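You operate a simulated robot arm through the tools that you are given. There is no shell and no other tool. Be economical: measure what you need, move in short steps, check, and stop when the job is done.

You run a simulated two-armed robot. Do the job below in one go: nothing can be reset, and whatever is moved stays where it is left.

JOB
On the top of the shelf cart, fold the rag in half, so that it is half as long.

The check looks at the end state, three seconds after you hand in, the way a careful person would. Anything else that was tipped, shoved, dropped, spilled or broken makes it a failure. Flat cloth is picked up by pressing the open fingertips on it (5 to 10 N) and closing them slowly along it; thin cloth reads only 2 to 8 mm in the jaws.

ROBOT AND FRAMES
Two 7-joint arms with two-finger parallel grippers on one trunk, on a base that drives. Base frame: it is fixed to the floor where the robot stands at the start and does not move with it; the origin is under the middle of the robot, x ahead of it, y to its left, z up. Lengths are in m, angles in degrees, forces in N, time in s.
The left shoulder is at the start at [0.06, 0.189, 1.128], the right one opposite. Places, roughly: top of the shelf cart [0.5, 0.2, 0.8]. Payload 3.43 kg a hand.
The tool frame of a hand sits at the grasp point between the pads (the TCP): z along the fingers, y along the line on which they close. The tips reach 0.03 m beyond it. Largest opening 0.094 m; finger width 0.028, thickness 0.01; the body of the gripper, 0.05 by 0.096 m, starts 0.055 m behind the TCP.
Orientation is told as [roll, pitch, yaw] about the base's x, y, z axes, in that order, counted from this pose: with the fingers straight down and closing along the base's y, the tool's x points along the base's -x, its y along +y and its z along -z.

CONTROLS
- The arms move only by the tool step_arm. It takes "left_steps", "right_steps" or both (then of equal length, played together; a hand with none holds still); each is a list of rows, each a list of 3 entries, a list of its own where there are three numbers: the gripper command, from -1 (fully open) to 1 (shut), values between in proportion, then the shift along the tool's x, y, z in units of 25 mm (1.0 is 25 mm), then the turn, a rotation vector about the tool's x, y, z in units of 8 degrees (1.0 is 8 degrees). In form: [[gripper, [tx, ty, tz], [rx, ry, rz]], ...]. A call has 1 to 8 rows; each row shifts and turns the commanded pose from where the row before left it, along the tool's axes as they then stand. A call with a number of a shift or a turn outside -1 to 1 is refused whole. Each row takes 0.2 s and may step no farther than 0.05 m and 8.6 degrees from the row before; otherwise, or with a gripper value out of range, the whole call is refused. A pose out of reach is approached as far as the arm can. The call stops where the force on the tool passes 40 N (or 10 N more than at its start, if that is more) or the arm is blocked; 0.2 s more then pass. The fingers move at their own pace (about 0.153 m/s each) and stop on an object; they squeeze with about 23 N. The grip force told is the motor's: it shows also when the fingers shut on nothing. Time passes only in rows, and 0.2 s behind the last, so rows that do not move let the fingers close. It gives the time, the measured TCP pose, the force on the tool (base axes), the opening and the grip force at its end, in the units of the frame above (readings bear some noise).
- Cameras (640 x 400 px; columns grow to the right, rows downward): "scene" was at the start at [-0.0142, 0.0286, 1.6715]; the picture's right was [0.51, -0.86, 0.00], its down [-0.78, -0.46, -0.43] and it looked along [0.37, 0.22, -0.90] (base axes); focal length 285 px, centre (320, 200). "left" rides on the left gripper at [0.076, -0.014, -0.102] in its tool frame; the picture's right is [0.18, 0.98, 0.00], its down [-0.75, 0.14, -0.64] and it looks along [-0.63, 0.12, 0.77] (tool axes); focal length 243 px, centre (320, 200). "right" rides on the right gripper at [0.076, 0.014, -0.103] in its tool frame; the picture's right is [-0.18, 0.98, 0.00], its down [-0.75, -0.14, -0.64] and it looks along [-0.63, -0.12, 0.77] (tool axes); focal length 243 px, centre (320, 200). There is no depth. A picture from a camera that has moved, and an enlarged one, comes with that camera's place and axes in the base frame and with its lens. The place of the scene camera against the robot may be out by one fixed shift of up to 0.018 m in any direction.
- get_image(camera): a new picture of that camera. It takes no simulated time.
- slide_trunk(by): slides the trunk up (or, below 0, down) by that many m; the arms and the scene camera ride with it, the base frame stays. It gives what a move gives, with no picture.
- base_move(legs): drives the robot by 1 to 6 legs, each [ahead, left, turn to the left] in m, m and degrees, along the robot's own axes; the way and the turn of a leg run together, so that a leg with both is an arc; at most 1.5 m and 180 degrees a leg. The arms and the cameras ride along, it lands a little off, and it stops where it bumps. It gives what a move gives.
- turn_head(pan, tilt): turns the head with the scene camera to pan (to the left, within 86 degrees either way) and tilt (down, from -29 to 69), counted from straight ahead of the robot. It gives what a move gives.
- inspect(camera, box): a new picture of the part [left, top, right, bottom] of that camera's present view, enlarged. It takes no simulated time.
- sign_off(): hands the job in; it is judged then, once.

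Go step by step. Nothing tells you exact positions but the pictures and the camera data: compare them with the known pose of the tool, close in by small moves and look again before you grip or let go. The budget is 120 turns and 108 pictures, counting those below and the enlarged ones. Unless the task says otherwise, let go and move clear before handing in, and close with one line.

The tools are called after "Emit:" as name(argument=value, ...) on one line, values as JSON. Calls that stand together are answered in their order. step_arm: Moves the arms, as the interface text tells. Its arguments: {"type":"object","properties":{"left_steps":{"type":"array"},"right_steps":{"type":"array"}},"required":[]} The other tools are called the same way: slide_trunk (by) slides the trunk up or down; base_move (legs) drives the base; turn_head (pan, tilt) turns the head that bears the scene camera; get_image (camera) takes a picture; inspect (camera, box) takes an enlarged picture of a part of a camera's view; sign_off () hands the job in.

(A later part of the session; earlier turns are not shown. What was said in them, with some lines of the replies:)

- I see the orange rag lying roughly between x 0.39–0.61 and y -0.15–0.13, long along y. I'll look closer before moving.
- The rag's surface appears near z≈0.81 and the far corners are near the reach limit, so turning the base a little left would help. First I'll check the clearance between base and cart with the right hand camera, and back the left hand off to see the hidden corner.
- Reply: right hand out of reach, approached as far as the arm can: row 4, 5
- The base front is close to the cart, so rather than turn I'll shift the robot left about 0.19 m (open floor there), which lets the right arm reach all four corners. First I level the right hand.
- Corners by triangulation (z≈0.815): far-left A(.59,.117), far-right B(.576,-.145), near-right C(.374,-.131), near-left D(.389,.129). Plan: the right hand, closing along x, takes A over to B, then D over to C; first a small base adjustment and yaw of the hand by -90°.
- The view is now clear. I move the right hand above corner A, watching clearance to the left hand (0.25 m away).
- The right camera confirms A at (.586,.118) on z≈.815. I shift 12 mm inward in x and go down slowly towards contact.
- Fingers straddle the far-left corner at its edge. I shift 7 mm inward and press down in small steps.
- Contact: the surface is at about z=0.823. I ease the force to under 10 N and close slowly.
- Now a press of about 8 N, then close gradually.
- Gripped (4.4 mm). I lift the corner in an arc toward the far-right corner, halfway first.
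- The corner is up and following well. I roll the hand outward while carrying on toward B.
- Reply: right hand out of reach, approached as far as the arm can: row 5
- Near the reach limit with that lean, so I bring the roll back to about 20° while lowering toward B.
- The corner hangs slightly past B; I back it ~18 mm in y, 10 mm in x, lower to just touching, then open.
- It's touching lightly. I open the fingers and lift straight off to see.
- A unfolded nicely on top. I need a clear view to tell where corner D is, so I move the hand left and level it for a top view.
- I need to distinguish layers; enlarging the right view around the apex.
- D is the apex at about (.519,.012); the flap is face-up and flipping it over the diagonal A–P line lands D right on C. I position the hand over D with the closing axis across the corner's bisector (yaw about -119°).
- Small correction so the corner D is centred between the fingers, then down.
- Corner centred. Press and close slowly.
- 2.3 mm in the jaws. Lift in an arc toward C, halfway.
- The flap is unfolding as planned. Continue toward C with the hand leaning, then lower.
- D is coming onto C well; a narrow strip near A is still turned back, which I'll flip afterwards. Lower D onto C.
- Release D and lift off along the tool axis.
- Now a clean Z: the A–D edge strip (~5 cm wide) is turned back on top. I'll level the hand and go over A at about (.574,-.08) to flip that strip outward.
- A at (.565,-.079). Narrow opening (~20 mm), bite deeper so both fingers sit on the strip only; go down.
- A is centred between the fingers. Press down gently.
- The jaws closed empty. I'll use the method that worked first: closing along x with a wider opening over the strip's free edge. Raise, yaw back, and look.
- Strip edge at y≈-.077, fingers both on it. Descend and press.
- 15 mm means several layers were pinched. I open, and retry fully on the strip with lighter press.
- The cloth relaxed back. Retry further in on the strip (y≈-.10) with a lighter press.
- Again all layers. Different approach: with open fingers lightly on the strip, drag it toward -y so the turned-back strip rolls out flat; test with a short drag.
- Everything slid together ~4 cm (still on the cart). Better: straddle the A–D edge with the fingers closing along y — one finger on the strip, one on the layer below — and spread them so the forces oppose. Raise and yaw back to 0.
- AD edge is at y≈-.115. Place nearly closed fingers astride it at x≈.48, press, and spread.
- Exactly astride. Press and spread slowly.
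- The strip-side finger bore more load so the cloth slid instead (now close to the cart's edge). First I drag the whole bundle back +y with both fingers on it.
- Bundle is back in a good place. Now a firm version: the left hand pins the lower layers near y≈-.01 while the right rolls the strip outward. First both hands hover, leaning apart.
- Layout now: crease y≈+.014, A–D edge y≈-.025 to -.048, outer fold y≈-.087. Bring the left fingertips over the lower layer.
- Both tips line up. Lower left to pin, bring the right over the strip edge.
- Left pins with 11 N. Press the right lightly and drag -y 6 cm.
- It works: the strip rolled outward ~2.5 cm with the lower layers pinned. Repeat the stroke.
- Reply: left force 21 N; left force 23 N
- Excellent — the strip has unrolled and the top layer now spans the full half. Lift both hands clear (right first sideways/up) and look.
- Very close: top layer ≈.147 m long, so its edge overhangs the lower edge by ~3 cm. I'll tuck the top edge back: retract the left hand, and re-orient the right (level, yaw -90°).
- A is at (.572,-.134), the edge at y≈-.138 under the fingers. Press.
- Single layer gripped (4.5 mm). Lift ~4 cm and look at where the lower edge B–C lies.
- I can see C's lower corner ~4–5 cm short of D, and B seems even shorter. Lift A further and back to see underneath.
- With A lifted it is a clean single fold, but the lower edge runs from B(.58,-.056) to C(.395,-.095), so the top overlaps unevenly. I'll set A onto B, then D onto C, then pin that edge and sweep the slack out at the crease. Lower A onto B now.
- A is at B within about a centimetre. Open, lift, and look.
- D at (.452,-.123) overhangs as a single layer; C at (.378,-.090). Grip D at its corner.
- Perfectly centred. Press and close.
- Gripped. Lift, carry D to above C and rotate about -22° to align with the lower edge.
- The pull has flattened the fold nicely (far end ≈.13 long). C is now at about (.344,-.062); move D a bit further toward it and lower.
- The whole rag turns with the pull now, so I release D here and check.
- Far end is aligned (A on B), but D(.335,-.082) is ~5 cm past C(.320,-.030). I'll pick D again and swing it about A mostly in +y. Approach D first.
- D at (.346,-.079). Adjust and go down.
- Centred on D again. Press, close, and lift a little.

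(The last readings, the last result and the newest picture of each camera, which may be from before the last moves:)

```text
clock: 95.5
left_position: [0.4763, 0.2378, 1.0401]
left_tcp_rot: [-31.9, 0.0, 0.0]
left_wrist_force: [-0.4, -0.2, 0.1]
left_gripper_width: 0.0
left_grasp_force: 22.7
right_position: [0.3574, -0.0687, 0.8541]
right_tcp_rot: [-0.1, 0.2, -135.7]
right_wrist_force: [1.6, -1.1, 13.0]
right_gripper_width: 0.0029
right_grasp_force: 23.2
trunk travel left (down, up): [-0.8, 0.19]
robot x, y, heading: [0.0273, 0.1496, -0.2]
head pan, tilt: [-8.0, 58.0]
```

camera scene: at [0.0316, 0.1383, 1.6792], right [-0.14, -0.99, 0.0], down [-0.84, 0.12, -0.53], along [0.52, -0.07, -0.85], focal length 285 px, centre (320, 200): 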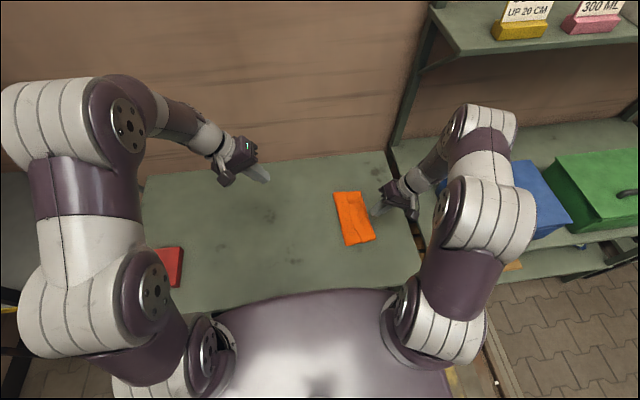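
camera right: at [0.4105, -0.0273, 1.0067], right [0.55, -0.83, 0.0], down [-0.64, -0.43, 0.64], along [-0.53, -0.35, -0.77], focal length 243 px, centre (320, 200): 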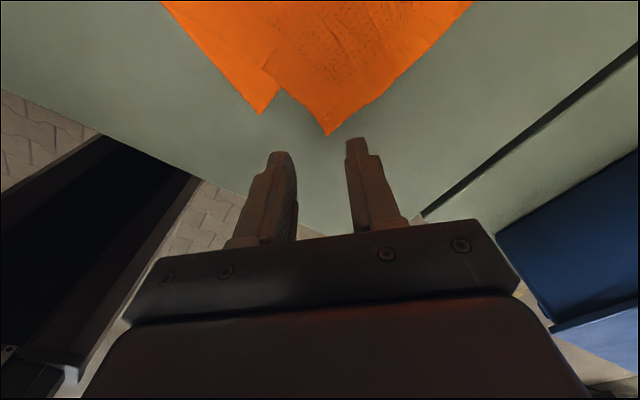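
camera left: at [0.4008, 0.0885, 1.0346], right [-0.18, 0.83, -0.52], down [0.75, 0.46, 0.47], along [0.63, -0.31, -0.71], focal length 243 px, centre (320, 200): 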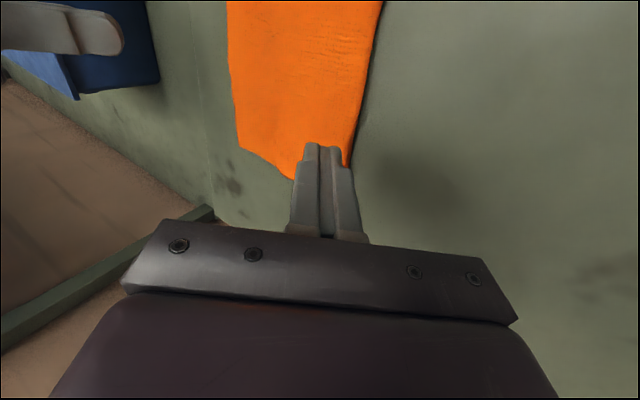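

Emit:
step_arm(right_steps=[[1, [0, 0, -0.9], [0, 0, 0]], [1, [0, 0, -0.9], [0, 0, 0]], [1, [0.37, -0.63, 0], [0, 0, 0]], [1, [0.37, -0.63, 0], [0, 0, 0.75]], [1, [0.5, -0.55, 0], [0, 0, 0.75]], [1, [0, 0, 0.8], [0, 0, 0]], [1, [0, 0, 0.75], [0, 0, 0]]])

Emit:
get_image(camera="right")

Emit:
inspect(camera="scene", box=[300, 180, 390, 260])

```text
clock: 97.1
left_position: [0.4769, 0.2403, 1.0398]
left_tcp_rot: [-32.0, 0.0, 0.0]
left_wrist_force: [0.4, -0.5, -1.0]
left_gripper_width: 0.0
left_grasp_force: 23.3
right_position: [0.3487, -0.0128, 0.8612]
right_tcp_rot: [-0.2, 0.0, -147.6]
right_wrist_force: [1.6, -1.1, 5.2]
right_gripper_width: 0.002
right_grasp_force: 23.3
trunk travel left (down, up): [-0.8, 0.19]
robot x, y, heading: [0.0299, 0.1526, -0.2]
head pan, tilt: [-8.0, 58.0]
```

```text
15 pictures are left
camera right: at [0.4225, 0.0159, 0.9639], right [0.37, -0.93, 0.0], down [-0.71, -0.29, 0.64], along [-0.6, -0.24, -0.77], focal length 243 px, centre (320, 200)
```

right: 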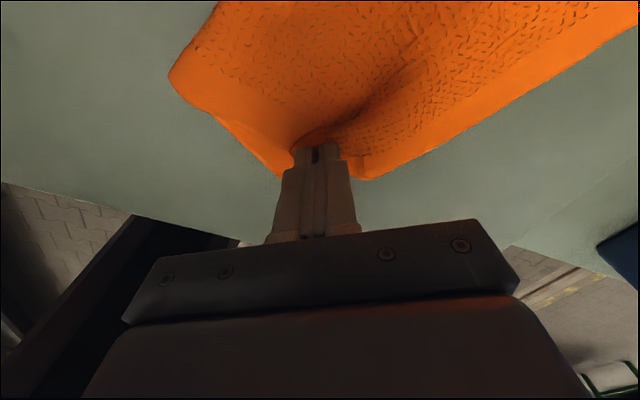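

```text
5.00 times, centred on (345, 220) of scene
camera zoom: at [0.0309, 0.1388, 1.6793], right [-0.14, -0.99, 0.0], down [-0.84, 0.12, -0.53], along [0.52, -0.07, -0.85], focal length 1425 px, centre (195, 100)
```

zoom: 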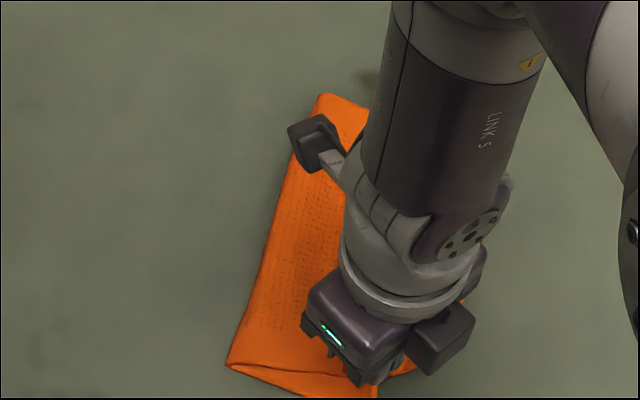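

Release and back off to view.

Emit:
step_arm(right_steps=[[0.6, [0, 0, 0], [0, 0, 0]], [0.2, [0, 0, 0], [0, 0, 0]], [0.2, [0, 0, -0.6], [0, 0, 0]], [0.2, [0, 0, -1], [0, 0, 0]], [0.2, [-0.3, 1, -1], [0, 0, 0]], [0.2, [-0.3, 1, -1], [0, 0, 0]], [0.2, [-0.3, 1, -1], [0, 0, 0]], [0.2, [-0.3, 1, 0], [0, 0, 0]]])

Emit:
inspect(camera="scene", box=[300, 180, 390, 260])

```text
clock: 98.9
left_position: [0.4764, 0.2366, 1.0389]
left_tcp_rot: [-31.9, 0.0, 0.0]
left_wrist_force: [0.4, 0.1, -0.4]
left_gripper_width: 0.0001
left_grasp_force: 22.6
right_position: [0.3766, -0.1049, 0.9634]
right_tcp_rot: [-0.3, 0.2, -147.7]
right_wrist_force: [-0.1, 0.0, 0.1]
right_gripper_width: 0.0377
right_grasp_force: 0.1
right hand out of reach, approached as far as the arm can: row 7
trunk travel left (down, up): [-0.8, 0.19]
robot x, y, heading: [0.029, 0.1531, -0.3]
head pan, tilt: [-8.0, 58.0]
```

```text
5.00 times, centred on (345, 220) of scene
camera zoom: at [0.0314, 0.1365, 1.6791], right [-0.14, -0.99, 0.0], down [-0.84, 0.12, -0.53], along [0.52, -0.07, -0.85], focal length 1425 px, centre (195, 100)
```

zoom: 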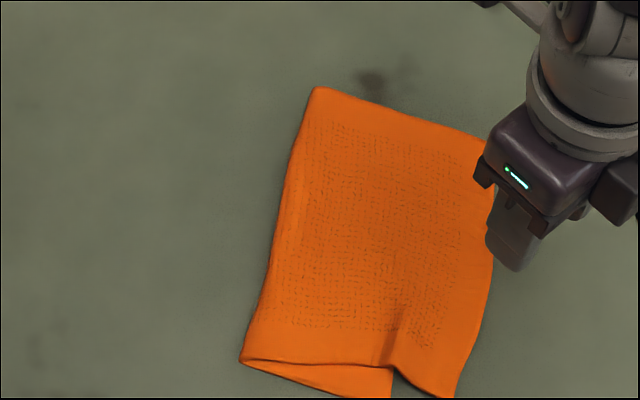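

Emit:
inspect(camera="scene", box=[300, 190, 400, 270])

```text
5.00 times, centred on (350, 230) of scene
camera zoom: at [0.0314, 0.1365, 1.6791], right [-0.14, -0.99, 0.0], down [-0.84, 0.12, -0.53], along [0.52, -0.07, -0.85], focal length 1425 px, centre (170, 50)
```

zoom: 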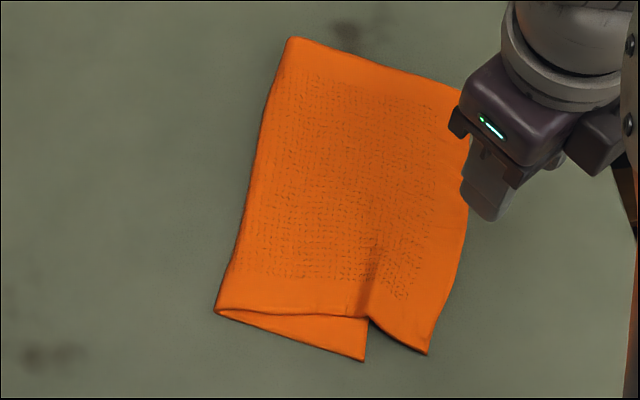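

The near end of the top still overhangs C by ~4 cm, while a triangle of the lower layer near C is exposed. I'll use the pin-and-drag trick: right fingertips pin the exposed lower layer at C, left drags the top near the crease outward so the crease rolls. Position both hands.

Emit:
step_arm(right_steps=[[0.6, [0, 0, 0], [0, 0, -1]], [1, [0, 0, 0], [0, 0, -1]], [1, [0, 0, 0], [0, 0, -1]], [1, [0, 0, 0], [0, 0, -1]], [1, [0, 0, 0], [0, 0, -1]], [1, [0, 0, 0], [0, 0, -1]], [1, [0, 0, 0], [0, 0, -1]], [1, [0, 0, 0], [0, 0, -0.2]]], left_steps=[[1, [0.324, -0.357, 0.93], [0, 0, 0]], [1, [0.324, -0.357, 0.93], [0, 0, 0]], [1, [0.324, -0.357, 0.93], [0, 0, 0]], [1, [0.324, -0.357, 0.93], [0, 0, 0]], [1, [0.324, -0.357, 0.93], [0, 0, 0]], [1, [0.324, -0.357, 0.93], [0, 0, 0]], [1, [0.324, -0.357, 0.5], [0, 0, 0]], [1, [0.324, -0.357, 0.5], [0, 0, 0]]])

Emit:
step_arm(right_steps=[[1, [0, -0.385, 0], [0, 1, 0]], [1, [0, -0.385, 0], [0, 1, 0]], [1, [0, -0.385, 0], [0, 1, 0]], [1, [0, -0.385, 0], [0, 1, 0]]])

```text
clock: 100.7
left_position: [0.4154, 0.0916, 0.9358]
left_tcp_rot: [-32.0, 0.0, 0.0]
left_wrist_force: [0.4, -0.2, 0.2]
left_gripper_width: 0.0
left_grasp_force: 22.8
right_position: [0.3767, -0.103, 0.9648]
right_tcp_rot: [0.1, 0.2, -89.8]
right_wrist_force: [-0.6, -0.3, 0.3]
right_gripper_width: 0.0
right_grasp_force: 22.6
trunk travel left (down, up): [-0.8, 0.19]
robot x, y, heading: [0.0268, 0.1483, -0.0]
head pan, tilt: [-8.0, 58.0]
```

```text
clock: 101.7
left_position: [0.4151, 0.0898, 0.9363]
left_tcp_rot: [-31.9, -0.1, 0.0]
left_wrist_force: [-0.1, -0.1, 0.3]
left_gripper_width: 0.0002
left_grasp_force: 23.3
right_position: [0.3372, -0.1032, 0.9642]
right_tcp_rot: [-1.1, 28.2, -90.6]
right_wrist_force: [-0.4, 0.0, -0.1]
right_gripper_width: 0.0
right_grasp_force: 22.8
right hand out of reach, approached as far as the arm can: row 1
trunk travel left (down, up): [-0.8, 0.19]
robot x, y, heading: [0.0264, 0.1485, 0.2]
head pan, tilt: [-8.0, 58.0]
```

Emit:
step_arm(right_steps=[[1, [0.24, 0, 0.96], [0, 0, 0]], [1, [0.24, 0, 0.96], [0, 0, 0]], [1, [0.24, 0, 0.96], [0, 0, 0]], [1, [0.24, 0, 0.96], [0, 0, 0]], [1, [0.24, 0, 0.8], [0, 0, 0]]], left_steps=[[1, [0.16, -0.1, 0.64], [0, 0, 0]], [1, [0.16, -0.1, 0.64], [0, 0, 0]], [1, [0.16, -0.1, 0.64], [0, 0, 0]], [1, [0.16, -0.1, 0.6], [0, 0, 0]], [1, [0.16, -0.1, 0.6], [0, 0, 0]]])

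Emit:
inspect(camera="scene", box=[290, 180, 400, 270])

Emit:
get_image(camera="right")

```text
clock: 102.9
left_position: [0.3948, 0.0401, 0.8796]
left_tcp_rot: [-32.1, -0.1, 0.0]
left_wrist_force: [-0.6, -0.2, -0.3]
left_gripper_width: 0.0
left_grasp_force: 23.0
right_position: [0.3379, -0.0224, 0.8742]
right_tcp_rot: [-1.1, 28.0, -90.4]
right_wrist_force: [-0.3, -0.4, -0.1]
right_gripper_width: 0.0
right_grasp_force: 23.3
trunk travel left (down, up): [-0.8, 0.19]
robot x, y, heading: [0.026, 0.1498, -0.1]
head pan, tilt: [-8.0, 58.0]
```

```text
4.44 times, centred on (345, 225) of scene
camera zoom: at [0.0314, 0.1383, 1.6792], right [-0.14, -0.99, 0.0], down [-0.84, 0.12, -0.53], along [0.52, -0.07, -0.85], focal length 1267 px, centre (209, 89)
```

zoom: 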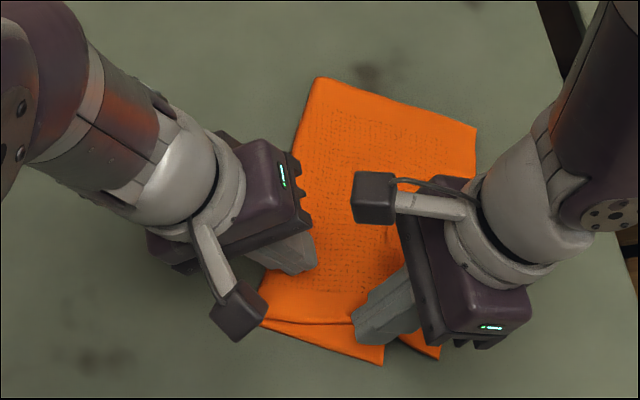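

```text
10 pictures are left
camera right: at [0.3547, -0.0012, 1.0017], right [0.98, -0.16, -0.1], down [-0.14, -0.97, 0.22], along [-0.14, -0.2, -0.97], focal length 243 px, centre (320, 200)
```

right: 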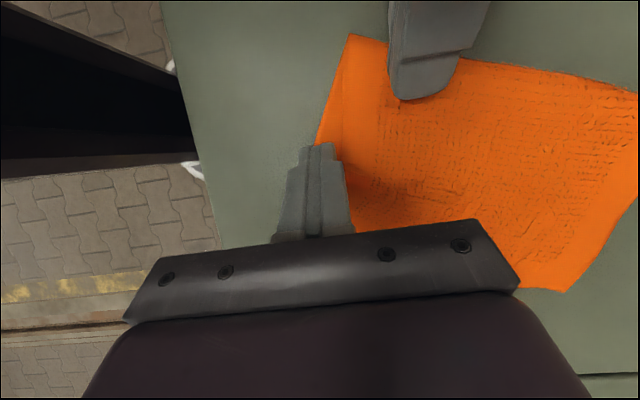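

Both tips are placed. Press the right pin down at C and lower the left lightly.

Emit:
step_arm(right_steps=[[1, [-0.02, -0.05, 0.35], [0, 0, 0]], [1, [-0.09, -0.05, 0.39], [0, 0, 0]], [1, [-0.07, 0, 0.12], [0, 0, 0]], [1, [-0.03, 0, 0.05], [0, 0, 0]]], left_steps=[[1, [0, 0, 0], [0, 0, 0]], [1, [0, 0.15, 0.24], [0, 0, 0]], [1, [0, 0.15, 0.24], [0, 0, 0]], [1, [0, 0.08, 0.12], [0, 0, 0]]])

```text
clock: 103.9
left_position: [0.3936, 0.0393, 0.8626]
left_tcp_rot: [-32.0, -0.1, 0.0]
left_wrist_force: [-0.2, 0.2, 0.0]
left_gripper_width: 0.0001
left_grasp_force: 23.4
right_position: [0.333, -0.0166, 0.8546]
right_tcp_rot: [-0.8, 28.0, -90.4]
right_wrist_force: [3.0, -1.1, 32.1]
right_gripper_width: 0.0
right_grasp_force: 23.1
trunk travel left (down, up): [-0.8, 0.19]
robot x, y, heading: [0.0274, 0.1542, 0.0]
head pan, tilt: [-8.0, 58.0]
```

Ease the pin a bit, and touch down with the left.

Emit:
step_arm(right_steps=[[1, [0.04, 0, -0.08], [0, 0, 0]], [1, [0, 0, 0], [0, 0, 0]]], left_steps=[[1, [0, 0.06, 0.1], [0, 0, 0]], [1, [0, 0.05, 0.09], [0, 0, 0]]])

```text
clock: 104.5
left_position: [0.3943, 0.0401, 0.8553]
left_tcp_rot: [-32.0, 0.0, 0.0]
left_wrist_force: [1.6, 0.4, 9.5]
left_gripper_width: 0.0
left_grasp_force: 23.0
right_position: [0.3327, -0.0153, 0.8558]
right_tcp_rot: [-1.2, 27.9, -90.4]
right_wrist_force: [0.8, -1.2, 5.4]
right_gripper_width: 0.0001
right_grasp_force: 23.4
trunk travel left (down, up): [-0.8, 0.19]
robot x, y, heading: [0.0277, 0.1524, 0.1]
head pan, tilt: [-8.0, 58.0]
```

Emit:
step_arm(right_steps=[[1, [-0.04, 0, 0.06], [0, 0, 0]], [1, [0, 0, 0], [0, 0, 0]], [1, [0, 0, 0], [0, 0, 0]], [1, [0, 0, 0], [0, 0, 0]], [1, [0, 0, 0], [0, 0, 0]], [1, [0, 0, 0], [0, 0, 0]]], left_steps=[[1, [0, -0.02, -0.035], [0, 0, 0]], [1, [-0.1, 0.34, -0.21], [0, 0, 0]], [1, [-0.1, 0.34, -0.21], [0, 0, 0]], [1, [-0.1, 0.34, -0.21], [0, 0, 0]], [1, [-0.1, 0.34, -0.21], [0, 0, 0]], [1, [0, 0, 0], [0, 0, 0]]])

Emit:
inspect(camera="scene", box=[290, 180, 400, 270])

```text
clock: 105.9
left_position: [0.4036, 0.0805, 0.8548]
left_tcp_rot: [-32.0, -0.1, 0.0]
left_wrist_force: [0.3, 0.1, 1.1]
left_gripper_width: 0.0
left_grasp_force: 22.7
right_position: [0.3314, -0.0166, 0.8541]
right_tcp_rot: [-1.0, 28.0, -90.4]
right_wrist_force: [-0.8, 1.2, 29.8]
right_gripper_width: 0.0002
right_grasp_force: 23.1
trunk travel left (down, up): [-0.8, 0.19]
robot x, y, heading: [0.0312, 0.1525, -0.1]
head pan, tilt: [-8.0, 58.0]
```

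```text
4.44 times, centred on (345, 225) of scene
camera zoom: at [0.0283, 0.1397, 1.6793], right [-0.14, -0.99, 0.0], down [-0.84, 0.12, -0.53], along [0.53, -0.07, -0.85], focal length 1267 px, centre (209, 89)
```

zoom: 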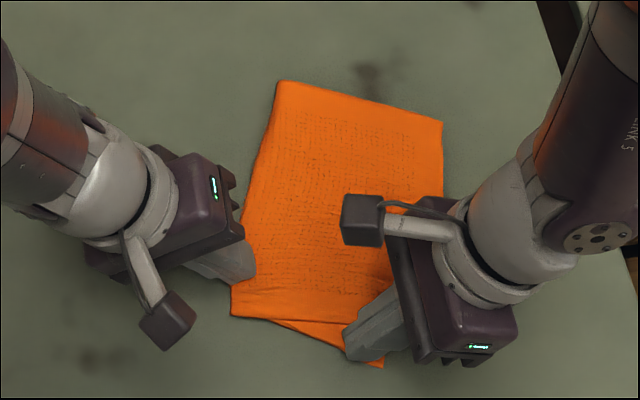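

The top slid and the crease rolled outward. Lift both hands off and view.

Emit:
step_arm(right_steps=[[1, [0.2, 0, -0.37], [0, 0, 0]], [1, [0.3, 0, -0.6], [0, 0, 0]], [1, [0, 0, -1], [0, 0, 0]], [1, [0, 0, -1], [0, 0, 0]], [1, [-0.5, 0, -1], [0, 0, 0]], [1, [-0.5, 0, -1], [0, 0, 0]]], left_steps=[[1, [0, -0.2, -0.35], [0, 0, 0]], [1, [0, -0.3, -0.5], [0, 0, 0]], [1, [0, 0, -1], [0, 0, 0]], [1, [0, 0.2, -1], [0, 0, 0]], [1, [0, 0.3, -1], [0, 0, 0]], [1, [0, 0.3, -1], [0, 0, 0]]])

Emit:
inspect(camera="scene", box=[290, 185, 400, 275])

```text
clock: 107.3
left_position: [0.4037, 0.15, 0.9548]
left_tcp_rot: [-32.0, -0.1, -0.1]
left_wrist_force: [-0.1, 0.0, -0.5]
left_gripper_width: 0.0
left_grasp_force: 23.0
right_position: [0.3342, -0.0858, 0.9595]
right_tcp_rot: [-1.1, 28.0, -90.4]
right_wrist_force: [-0.6, 0.3, -0.9]
right_gripper_width: 0.0001
right_grasp_force: 23.1
trunk travel left (down, up): [-0.8, 0.19]
robot x, y, heading: [0.032, 0.1497, -0.1]
head pan, tilt: [-8.0, 58.0]
```

```text
4.44 times, centred on (345, 230) of scene
camera zoom: at [0.0303, 0.1384, 1.6791], right [-0.14, -0.99, 0.0], down [-0.84, 0.12, -0.53], along [0.53, -0.07, -0.85], focal length 1267 px, centre (209, 67)
```

zoom: 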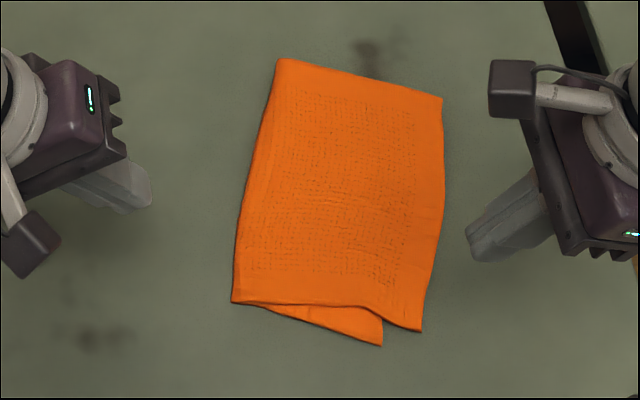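

Very good now: ~.135 m long, A on B; only D is ~3 cm past C. One more pin-and-drag stroke at the near end. Approach both.

Emit:
step_arm(right_steps=[[1, [0.5, 0.06, 1], [0, 0, 0]], [1, [0.5, 0.06, 1], [0, 0, 0]], [1, [0, 0.06, 1], [0, 0, 0]], [1, [0, 0.06, 1], [0, 0, 0]], [1, [-0.3, 0, 0.6], [0, 0, 0]], [1, [-0.18, 0, 0.25], [0, 0, 0]]], left_steps=[[1, [0.09, -0.223, 0.87], [0, 0, 0]], [1, [0.09, -0.223, 0.87], [0, 0, 0]], [1, [0.09, -0.223, 0.87], [0, 0, 0]], [1, [0.09, -0.223, 0.87], [0, 0, 0]], [1, [0.09, -0.223, 0.87], [0, 0, 0]], [1, [0.09, -0.223, 0.85], [0, 0, 0]]])

Emit:
inspect(camera="scene", box=[290, 185, 400, 275])

```text
clock: 108.7
left_position: [0.3912, 0.0527, 0.8622]
left_tcp_rot: [-32.0, 0.0, -0.1]
left_wrist_force: [-0.7, -0.9, -0.3]
left_gripper_width: 0.0
left_grasp_force: 23.2
right_position: [0.3389, -0.0176, 0.859]
right_tcp_rot: [-1.1, 28.0, -90.5]
right_wrist_force: [2.1, 1.0, 7.4]
right_gripper_width: 0.0
right_grasp_force: 23.3
trunk travel left (down, up): [-0.8, 0.19]
robot x, y, heading: [0.0293, 0.1498, -0.0]
head pan, tilt: [-8.0, 58.0]
```

```text
4.44 times, centred on (345, 230) of scene
camera zoom: at [0.0308, 0.1385, 1.6794], right [-0.14, -0.99, 0.0], down [-0.84, 0.12, -0.53], along [0.52, -0.07, -0.85], focal length 1267 px, centre (209, 67)
```

zoom: 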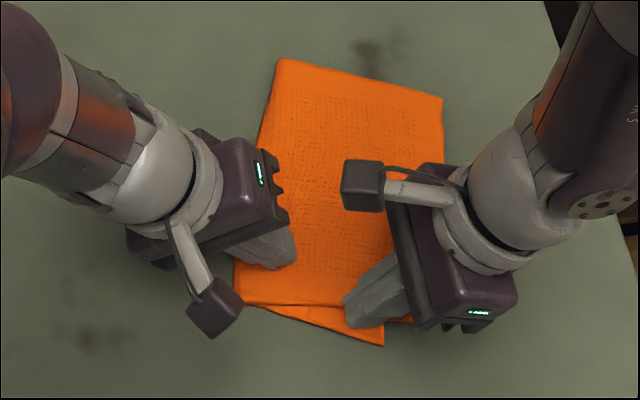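

The right tip seems to sit on the top layer's edge; move it 8 mm toward the robot and press again.

Emit:
step_arm(right_steps=[[1, [0.1, 0, -0.2], [0, 0, 0]], [1, [0, -0.36, 0], [0, 0, 0]], [1, [-0.15, 0, 0.28], [0, 0, 0]], [1, [-0.07, 0, 0.12], [0, 0, 0]]])

```text
clock: 109.7
left_position: [0.3892, 0.0539, 0.8643]
left_tcp_rot: [-32.0, -0.1, 0.1]
left_wrist_force: [-0.7, 0.2, 0.1]
left_gripper_width: 0.0002
left_grasp_force: 23.0
right_position: [0.3303, -0.0167, 0.8564]
right_tcp_rot: [-0.7, 28.2, -90.2]
right_wrist_force: [-6.1, -5.3, 36.7]
right_gripper_width: 0.0
right_grasp_force: 23.2
trunk travel left (down, up): [-0.8, 0.19]
robot x, y, heading: [0.0292, 0.1484, 0.4]
head pan, tilt: [-8.0, 58.0]
stopped in row 4 (right hand): the force on the tool passed its limit (the readings are from after the stop); the commanded pose is now the measured one
```

Emit:
step_arm(right_steps=[[1, [-0.02, 0, 0.03], [0, 0, 0]], [1, [0, 0, 0], [0, 0, 0]]], left_steps=[[1, [0, 0.08, 0.13], [0, 0, 0]], [1, [0, 0.06, 0.1], [0, 0, 0]]])

```text
clock: 110.2
left_position: [0.3887, 0.0543, 0.8582]
left_tcp_rot: [-32.0, -0.1, 0.1]
left_wrist_force: [-0.7, -0.9, 2.1]
left_gripper_width: 0.0
left_grasp_force: 22.6
right_position: [0.3309, -0.0167, 0.8557]
right_tcp_rot: [-0.5, 28.3, -90.2]
right_wrist_force: [-8.0, -2.2, 40.8]
right_gripper_width: 0.0002
right_grasp_force: 22.7
trunk travel left (down, up): [-0.8, 0.19]
robot x, y, heading: [0.0295, 0.1473, -0.1]
head pan, tilt: [-8.0, 58.0]
stopped in row 2 (right hand): the force on the tool passed its limit (the readings are from after the stop); the commanded pose is now the measured one
```

Emit:
step_arm(right_steps=[[1, [0.02, 0, -0.05], [0, 0, 0]], [1, [0, 0, 0], [0, 0, 0]]], left_steps=[[1, [0, 0.03, 0.05], [0, 0, 0]], [1, [0, 0, 0], [0, 0, 0]]])

```text
clock: 110.8
left_position: [0.3886, 0.0527, 0.8572]
left_tcp_rot: [-32.1, -0.2, 0.1]
left_wrist_force: [0.4, 0.6, 3.0]
left_gripper_width: 0.0
left_grasp_force: 22.8
right_position: [0.3323, -0.0165, 0.8559]
right_tcp_rot: [-0.7, 28.1, -90.2]
right_wrist_force: [-4.8, 1.6, 27.3]
right_gripper_width: 0.0
right_grasp_force: 22.2
trunk travel left (down, up): [-0.8, 0.19]
robot x, y, heading: [0.031, 0.1502, -0.0]
head pan, tilt: [-8.0, 58.0]
```

Pin holds. Drag the left +y 4 cm.

Emit:
step_arm(left_steps=[[1, [0, 0.02, 0.04], [0, 0, 0]], [1, [-0.1, 0.34, -0.205], [0, 0, 0]], [1, [-0.1, 0.34, -0.205], [0, 0, 0]], [1, [-0.1, 0.34, -0.205], [0, 0, 0]], [1, [-0.1, 0.34, -0.205], [0, 0, 0]], [1, [0, 0, 0], [0, 0, 0]]])

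Emit:
step_arm(right_steps=[[1, [0.2, 0, -0.37], [0, 0, 0]], [1, [0.3, 0, -0.6], [0, 0, 0]], [1, [0, 0, -1], [0, 0, 0]], [1, [0, 0, -1], [0, 0, 0]], [1, [-0.5, 0, -1], [0, 0, 0]], [1, [-0.5, 0, -1], [0, 0, 0]]], left_steps=[[1, [0, -0.2, -0.35], [0, 0, 0]], [1, [0, -0.3, -0.5], [0, 0, 0]], [1, [0, 0, -1], [0, 0, 0]], [1, [0, 0.2, -1], [0, 0, 0]], [1, [0, 0.3, -1], [0, 0, 0]], [1, [0, 0.3, -1], [0, 0, 0]]])

Emit:
inspect(camera="scene", box=[290, 185, 400, 275])

```text
clock: 112.2
left_position: [0.3993, 0.0934, 0.8568]
left_tcp_rot: [-32.0, 0.0, 0.0]
left_wrist_force: [0.1, -0.4, -0.1]
left_gripper_width: 0.0
left_grasp_force: 23.3
right_position: [0.3318, -0.0162, 0.8563]
right_tcp_rot: [-0.6, 28.1, -90.3]
right_wrist_force: [-4.3, 2.9, 28.1]
right_gripper_width: 0.0002
right_grasp_force: 22.7
trunk travel left (down, up): [-0.8, 0.19]
robot x, y, heading: [0.0297, 0.1557, -0.3]
head pan, tilt: [-8.0, 58.0]
```

```text
clock: 113.6
left_position: [0.4005, 0.1639, 0.9545]
left_tcp_rot: [-32.0, 0.0, 0.0]
left_wrist_force: [-0.2, -0.1, 0.1]
left_gripper_width: 0.0
left_grasp_force: 23.0
right_position: [0.334, -0.0885, 0.957]
right_tcp_rot: [-0.7, 28.2, -90.3]
right_wrist_force: [-0.5, 0.0, -0.3]
right_gripper_width: 0.0
right_grasp_force: 23.0
trunk travel left (down, up): [-0.8, 0.19]
robot x, y, heading: [0.0335, 0.1519, -0.2]
head pan, tilt: [-8.0, 58.0]
```

```text
4.44 times, centred on (345, 230) of scene
camera zoom: at [0.0303, 0.1381, 1.6791], right [-0.14, -0.99, 0.0], down [-0.84, 0.12, -0.53], along [0.53, -0.07, -0.85], focal length 1267 px, centre (209, 67)
```

zoom: 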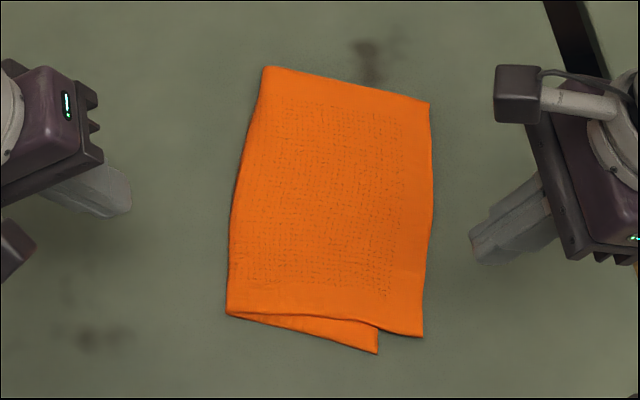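

Nearly there; D is still ~3 cm past C. I'll re-lay D onto C once more, then pin both and pull the slack out at the crease. Level and yaw the right hand first.

Emit:
step_arm(right_steps=[[1, [0, 0, -0.3], [0, -1, 0]], [1, [0, 0, 0], [0, -1, 0]], [1, [0, 0, 0], [0, -1, 0]], [0.6, [0, 0, 0], [0, -0.52, 0]], [0.3, [0, 0, 0], [0, 0, 1]], [0.3, [0, 0, 0], [0, 0, 1]], [0.3, [0, 0, 0], [0, 0, 1]], [0.3, [0, 0, 0], [0, 0, 1]]])

Emit:
step_arm(right_steps=[[0.3, [0, 0, 0], [0, 0, 1]], [0.3, [0, 0, 0], [0, 0, 1]], [0.3, [0, 0, 0], [0, 0, 0.8]]])

```text
clock: 115.4
left_position: [0.4014, 0.1636, 0.9528]
left_tcp_rot: [-32.0, 0.0, 0.0]
left_wrist_force: [0.5, 0.1, -0.1]
left_gripper_width: 0.0
left_grasp_force: 22.8
right_position: [0.3351, -0.0918, 0.964]
right_tcp_rot: [-0.5, -0.3, -122.1]
right_wrist_force: [-0.2, 0.6, -0.3]
right_gripper_width: 0.0326
right_grasp_force: 0.0
trunk travel left (down, up): [-0.8, 0.19]
robot x, y, heading: [0.0328, 0.1508, -0.2]
head pan, tilt: [-8.0, 58.0]
```

```text
clock: 116.2
left_position: [0.4006, 0.1644, 0.9538]
left_tcp_rot: [-32.0, 0.1, 0.0]
left_wrist_force: [0.7, -0.1, -0.3]
left_gripper_width: 0.0
left_grasp_force: 22.9
right_position: [0.3342, -0.092, 0.9651]
right_tcp_rot: [-0.4, -0.5, -144.6]
right_wrist_force: [0.8, 0.9, 0.4]
right_gripper_width: 0.0328
right_grasp_force: 0.1
trunk travel left (down, up): [-0.8, 0.19]
robot x, y, heading: [0.0302, 0.15, 0.2]
head pan, tilt: [-8.0, 58.0]
```

Emit:
step_arm(right_steps=[[0.3, [0.5, -0.5, 0.6], [0, 0, 0]], [0.3, [0.5, -0.5, 0.8], [0, 0, 0]], [0.3, [0.52, -0.52, 0.8], [0, 0, 0]]])

Emit:
get_image(camera="right")

```text
clock: 117.0
left_position: [0.4019, 0.1648, 0.9533]
left_tcp_rot: [-32.0, 0.1, 0.1]
left_wrist_force: [0.5, -0.3, -0.3]
left_gripper_width: 0.0
left_grasp_force: 23.2
right_position: [0.3417, -0.0381, 0.9115]
right_tcp_rot: [-0.4, -0.5, -144.5]
right_wrist_force: [0.3, -0.3, 0.0]
right_gripper_width: 0.0329
right_grasp_force: 0.1
trunk travel left (down, up): [-0.8, 0.19]
robot x, y, heading: [0.029, 0.1512, -0.2]
head pan, tilt: [-8.0, 58.0]
```

```text
5 pictures are left
camera right: at [0.4143, -0.0039, 1.0139], right [0.42, -0.91, 0.0], down [-0.69, -0.32, 0.65], along [-0.59, -0.27, -0.76], focal length 243 px, centre (320, 200)
```

right: 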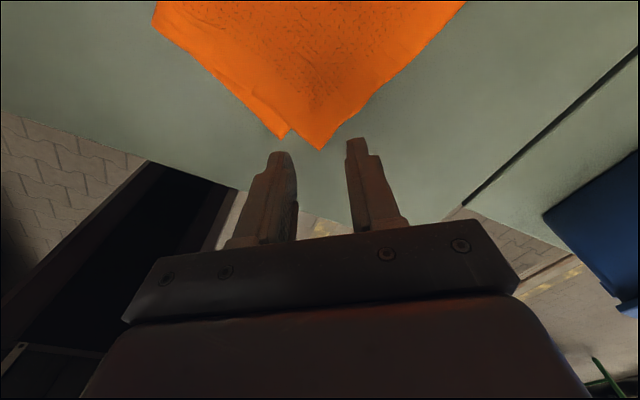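

D(.320,-.047), C(.317,-.013). Go down on D.

Emit:
step_arm(right_steps=[[0.3, [-0.45, -0.17, 0.8], [0, 0, 0]], [0.3, [0, 0, 0.8], [0, 0, 0]], [0.3, [0, 0, 0.6], [0, 0, 0]], [0.3, [0, 0, 0.1], [0, 0, 0]]])

```text
clock: 118.0
left_position: [0.4006, 0.1634, 0.9544]
left_tcp_rot: [-32.0, 0.0, -0.1]
left_wrist_force: [-0.3, 0.5, 0.6]
left_gripper_width: 0.0
left_grasp_force: 22.9
right_position: [0.3303, -0.0406, 0.8547]
right_tcp_rot: [-0.2, -0.3, -144.4]
right_wrist_force: [0.8, -2.0, 16.9]
right_gripper_width: 0.0326
right_grasp_force: 0.0
trunk travel left (down, up): [-0.8, 0.19]
robot x, y, heading: [0.0247, 0.1513, -0.0]
head pan, tilt: [-8.0, 58.0]
```

Emit:
step_arm(right_steps=[[0.3, [0, 0, -0.08], [0, 0, 0]], [0.45, [0, 0, 0], [0, 0, 0]], [0.55, [0, 0, 0], [0, 0, 0]], [0.65, [0, 0, 0], [0, 0, 0]], [0.75, [0, 0, 0], [0, 0, 0]], [0.85, [0, 0, 0], [0, 0, 0]], [1, [0, 0, 0], [0, 0, 0]], [1, [0, 0, 0], [0, 0, 0]]])

```text
clock: 119.8
left_position: [0.4005, 0.1634, 0.9539]
left_tcp_rot: [-31.9, 0.1, 0.0]
left_wrist_force: [0.4, 0.7, 0.5]
left_gripper_width: 0.0
left_grasp_force: 22.7
right_position: [0.3317, -0.0407, 0.8549]
right_tcp_rot: [-0.3, -0.5, -144.4]
right_wrist_force: [0.0, 1.3, 3.8]
right_gripper_width: 0.0024
right_grasp_force: 22.9
trunk travel left (down, up): [-0.8, 0.19]
robot x, y, heading: [0.0245, 0.1495, 0.2]
head pan, tilt: [-8.0, 58.0]
```

Gripped single layer. Lift a little, shift onto C, lower and release.

Emit:
step_arm(right_steps=[[1, [0, 0, -0.9], [0, 0, 0]], [1, [0.4, -0.65, -0.3], [0, 0, 0]], [1, [0.4, -0.65, 0], [0, 0, 0]], [1, [0, 0, 0.7], [0, 0, 0]], [1, [0, 0, 0.45], [0, 0, 0]], [0.6, [0, 0, 0], [0, 0, 0]], [0.3, [0, 0, 0], [0, 0, 0]], [0.3, [0, 0, -0.8], [0, 0, 0]]])

Emit:
step_arm(right_steps=[[0.3, [0, 0, -1], [0, 0, 0]], [0.3, [-0.2, 0.8, -1], [0, 0, 0]], [0.3, [-0.2, 0.9, -1], [0, 0, 0]], [0.3, [-0.2, 0.9, 0], [0, 0, 0]], [0.3, [0, 0.9, 0], [0, 0, 0]]])

Emit:
inspect(camera="scene", box=[290, 185, 400, 275])

```text
clock: 121.6
left_position: [0.4019, 0.1636, 0.9535]
left_tcp_rot: [-32.0, 0.0, 0.1]
left_wrist_force: [-0.1, 0.1, -0.6]
left_gripper_width: 0.0001
left_grasp_force: 23.3
right_position: [0.3275, -0.0028, 0.8765]
right_tcp_rot: [-0.4, -0.5, -144.3]
right_wrist_force: [-0.4, -0.3, -0.3]
right_gripper_width: 0.0327
right_grasp_force: 0.1
trunk travel left (down, up): [-0.8, 0.19]
robot x, y, heading: [0.0297, 0.1531, -0.1]
head pan, tilt: [-8.0, 58.0]
```

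```text
clock: 122.8
left_position: [0.4028, 0.1616, 0.9533]
left_tcp_rot: [-31.9, 0.2, 0.0]
left_wrist_force: [-0.2, 0.8, 0.1]
left_gripper_width: 0.0001
left_grasp_force: 23.1
right_position: [0.368, -0.083, 0.9499]
right_tcp_rot: [-0.5, -0.6, -144.4]
right_wrist_force: [0.7, 0.5, -0.8]
right_gripper_width: 0.0328
right_grasp_force: 0.0
trunk travel left (down, up): [-0.8, 0.19]
robot x, y, heading: [0.0321, 0.1519, 0.1]
head pan, tilt: [-8.0, 58.0]
```

```text
4.44 times, centred on (345, 230) of scene
camera zoom: at [0.0328, 0.1368, 1.6791], right [-0.14, -0.99, 0.0], down [-0.84, 0.12, -0.53], along [0.52, -0.07, -0.85], focal length 1267 px, centre (209, 67)
```

zoom: 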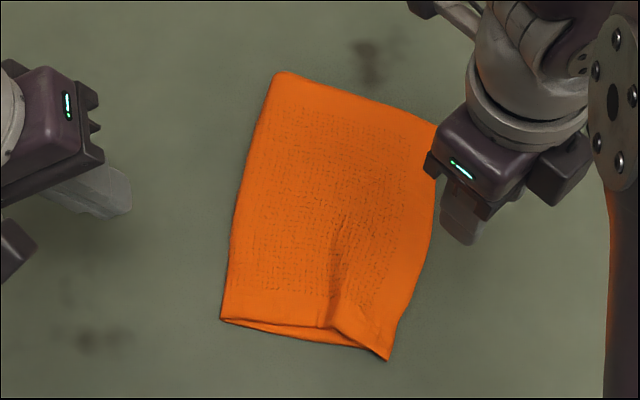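

D is now about 2 cm from C with a small pucker. One last pin-and-pull to take out the pucker: re-orient the right hand to the leaning pin pose.

Emit:
step_arm(right_steps=[[0.6, [0, 0, 0], [0, 0, -1]], [1, [0, 0, 0], [0, 0, -1]], [1, [0, 0, 0], [0, 0, -1]], [1, [0, 0, 0], [0, 0, -1]], [1, [0, 0, 0], [0, 0, -1]], [1, [0, 0, 0], [0, 0, -1]], [1, [0, 0, 0], [0, 0, -0.8]]])

Emit:
step_arm(right_steps=[[1, [0, -0.31, -0.3], [0, 1, 0]], [1, [0, -0.31, 0], [0, 1, 0]], [1, [0, -0.31, 0], [0, 1, 0]], [1, [0, -0.31, 0], [0, 0.5, 0]]])

```text
clock: 124.4
left_position: [0.4014, 0.162, 0.9536]
left_tcp_rot: [-32.0, 0.0, 0.0]
left_wrist_force: [0.3, 0.1, 0.2]
left_gripper_width: 0.0
left_grasp_force: 22.6
right_position: [0.3677, -0.082, 0.9504]
right_tcp_rot: [-0.6, 0.0, -89.9]
right_wrist_force: [-0.6, 0.0, 0.2]
right_gripper_width: 0.0
right_grasp_force: 23.0
trunk travel left (down, up): [-0.8, 0.19]
robot x, y, heading: [0.0296, 0.1461, -0.2]
head pan, tilt: [-8.0, 58.0]
```

```text
clock: 125.4
left_position: [0.4014, 0.1618, 0.9549]
left_tcp_rot: [-32.0, 0.0, 0.0]
left_wrist_force: [0.4, 0.1, -0.9]
left_gripper_width: 0.0
left_grasp_force: 22.7
right_position: [0.3375, -0.0825, 0.9587]
right_tcp_rot: [-0.5, 28.1, -90.2]
right_wrist_force: [-0.3, 0.1, -0.3]
right_gripper_width: 0.0002
right_grasp_force: 23.6
trunk travel left (down, up): [-0.8, 0.19]
robot x, y, heading: [0.0308, 0.1524, 0.2]
head pan, tilt: [-8.0, 58.0]
```

Emit:
step_arm(right_steps=[[1, [0.177, 0, 0.78], [0, 0, 0]], [1, [0.177, 0, 0.78], [0, 0, 0]], [1, [0.177, 0, 0.78], [0, 0, 0]], [1, [0.177, 0, 0.78], [0, 0, 0]], [1, [0.177, 0, 0.78], [0, 0, 0]], [1, [0.177, 0, 0.78], [0, 0, 0]]], left_steps=[[1, [0.175, -0.253, 0.842], [0, 0, 0]], [1, [0.175, -0.253, 0.842], [0, 0, 0]], [1, [0.175, -0.253, 0.842], [0, 0, 0]], [1, [0.175, -0.253, 0.842], [0, 0, 0]], [1, [0.175, -0.253, 0.842], [0, 0, 0]], [1, [0.175, -0.253, 0.842], [0, 0, 0]]])

Emit:
inspect(camera="scene", box=[290, 185, 400, 275])

```text
clock: 126.8
left_position: [0.3759, 0.0656, 0.8658]
left_tcp_rot: [-32.0, 0.2, 0.0]
left_wrist_force: [0.0, -0.2, 0.0]
left_gripper_width: 0.0001
left_grasp_force: 22.8
right_position: [0.3355, -0.0039, 0.8677]
right_tcp_rot: [-0.8, 28.0, -90.3]
right_wrist_force: [-0.4, -0.8, 0.8]
right_gripper_width: 0.0
right_grasp_force: 22.6
trunk travel left (down, up): [-0.8, 0.19]
robot x, y, heading: [0.0267, 0.1519, -0.2]
head pan, tilt: [-8.0, 58.0]
```

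```text
4.44 times, centred on (345, 230) of scene
camera zoom: at [0.0316, 0.1378, 1.6792], right [-0.14, -0.99, 0.0], down [-0.84, 0.12, -0.53], along [0.52, -0.07, -0.85], focal length 1267 px, centre (209, 67)
```

zoom: 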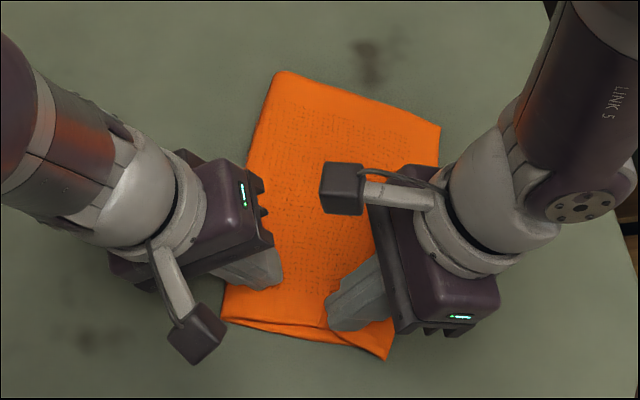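

Shift the pin 12 mm outward, off the pucker, then press both.

Emit:
step_arm(right_steps=[[1, [-0.42, 0, -0.23], [0, 0, 0]], [1, [-0.15, 0, 0.25], [0, 0, 0]], [1, [-0.08, 0, 0.12], [0, 0, 0]]], left_steps=[[1, [0, 0, 0], [0, 0, 0]], [1, [0, 0.08, 0.13], [0, 0, 0]], [1, [0, 0.06, 0.1], [0, 0, 0]]])

```text
clock: 127.6
left_position: [0.3735, 0.0655, 0.8603]
left_tcp_rot: [-32.0, 0.0, 0.0]
left_wrist_force: [0.1, 0.0, 1.0]
left_gripper_width: 0.0003
left_grasp_force: 22.6
right_position: [0.3354, -0.0177, 0.8576]
right_tcp_rot: [-0.5, 28.0, -90.2]
right_wrist_force: [1.1, 1.6, 13.7]
right_gripper_width: 0.0
right_grasp_force: 23.4
trunk travel left (down, up): [-0.8, 0.19]
robot x, y, heading: [0.0279, 0.1503, 0.2]
head pan, tilt: [-8.0, 58.0]
```

Emit:
step_arm(right_steps=[[1, [-0.02, 0, 0.03], [0, 0, 0]], [1, [0, 0, 0], [0, 0, 0]], [1, [0, 0, 0], [0, 0, 0]], [1, [0, 0, 0], [0, 0, 0]], [1, [0, 0, 0], [0, 0, 0]]], left_steps=[[1, [0, 0.04, 0.06], [0, 0, 0]], [1, [-0.08, 0.32, -0.19], [0, 0, 0]], [1, [-0.08, 0.32, -0.19], [0, 0, 0]], [1, [-0.08, 0.32, -0.19], [0, 0, 0]], [1, [0, 0, 0], [0, 0, 0]]])

Emit:
step_arm(right_steps=[[1, [0.2, 0, -0.37], [0, 0, 0]], [1, [0.3, 0, -0.6], [0, 0, 0]], [1, [0, 0, -1], [0, 0, 0]], [1, [0, 0, -1], [0, 0, 0]], [1, [-0.5, 0, -1], [0, 0, 0]], [1, [-0.5, 0, -1], [0, 0, 0]]], left_steps=[[1, [0, -0.2, -0.35], [0, 0, 0]], [1, [0, -0.3, -0.5], [0, 0, 0]], [1, [0, 0, -1], [0, 0, 0]], [1, [0, 0.2, -1], [0, 0, 0]], [1, [0, 0.3, -1], [0, 0, 0]], [1, [0, 0.3, -1], [0, 0, 0]]])

Emit:
inspect(camera="scene", box=[290, 185, 400, 275])

```text
clock: 128.8
left_position: [0.3813, 0.0934, 0.8577]
left_tcp_rot: [-32.1, 0.0, 0.1]
left_wrist_force: [0.0, 0.0, 0.0]
left_gripper_width: 0.0
left_grasp_force: 23.2
right_position: [0.3336, -0.0181, 0.8582]
right_tcp_rot: [-0.5, 28.0, -90.2]
right_wrist_force: [6.5, 4.0, 29.3]
right_gripper_width: 0.0
right_grasp_force: 22.7
trunk travel left (down, up): [-0.8, 0.19]
robot x, y, heading: [0.0264, 0.15, -0.0]
head pan, tilt: [-8.0, 58.0]
```

```text
clock: 130.2
left_position: [0.3799, 0.1629, 0.9569]
left_tcp_rot: [-32.0, 0.1, -0.1]
left_wrist_force: [0.0, -0.2, 0.1]
left_gripper_width: 0.0
left_grasp_force: 23.0
right_position: [0.3336, -0.087, 0.9613]
right_tcp_rot: [-0.8, 27.9, -90.3]
right_wrist_force: [-0.1, -0.9, -0.2]
right_gripper_width: 0.0
right_grasp_force: 23.4
trunk travel left (down, up): [-0.8, 0.19]
robot x, y, heading: [0.0284, 0.1521, -0.2]
head pan, tilt: [-8.0, 58.0]
```

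```text
4.44 times, centred on (345, 230) of scene
camera zoom: at [0.03, 0.1381, 1.6791], right [-0.14, -0.99, 0.0], down [-0.84, 0.12, -0.53], along [0.53, -0.07, -0.85], focal length 1267 px, centre (209, 67)
```

zoom: 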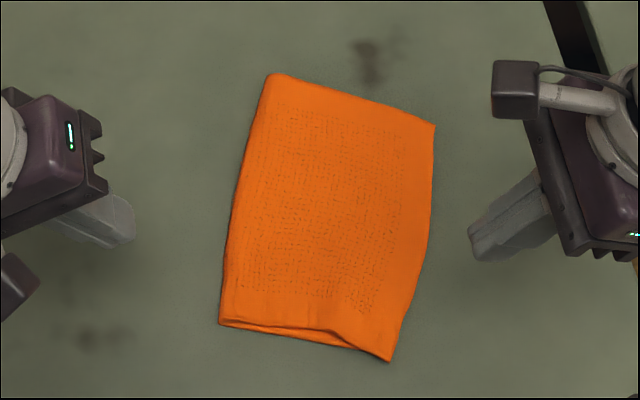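

The rag now lies flat in a clean half fold, about 0.13 m long. Edges and corners line up to roughly 2 cm, and both hands are clear with nothing else disturbed. I'm handing in.

Emit:
sign_off()

```text
The job is handed in.
```

The rag on top of the shelf cart is folded in half, about 0.13 m long instead of 0.26 m, lying flat with its corners lined up to about 2 cm; I saw nothing else moved, and both hands are clear.
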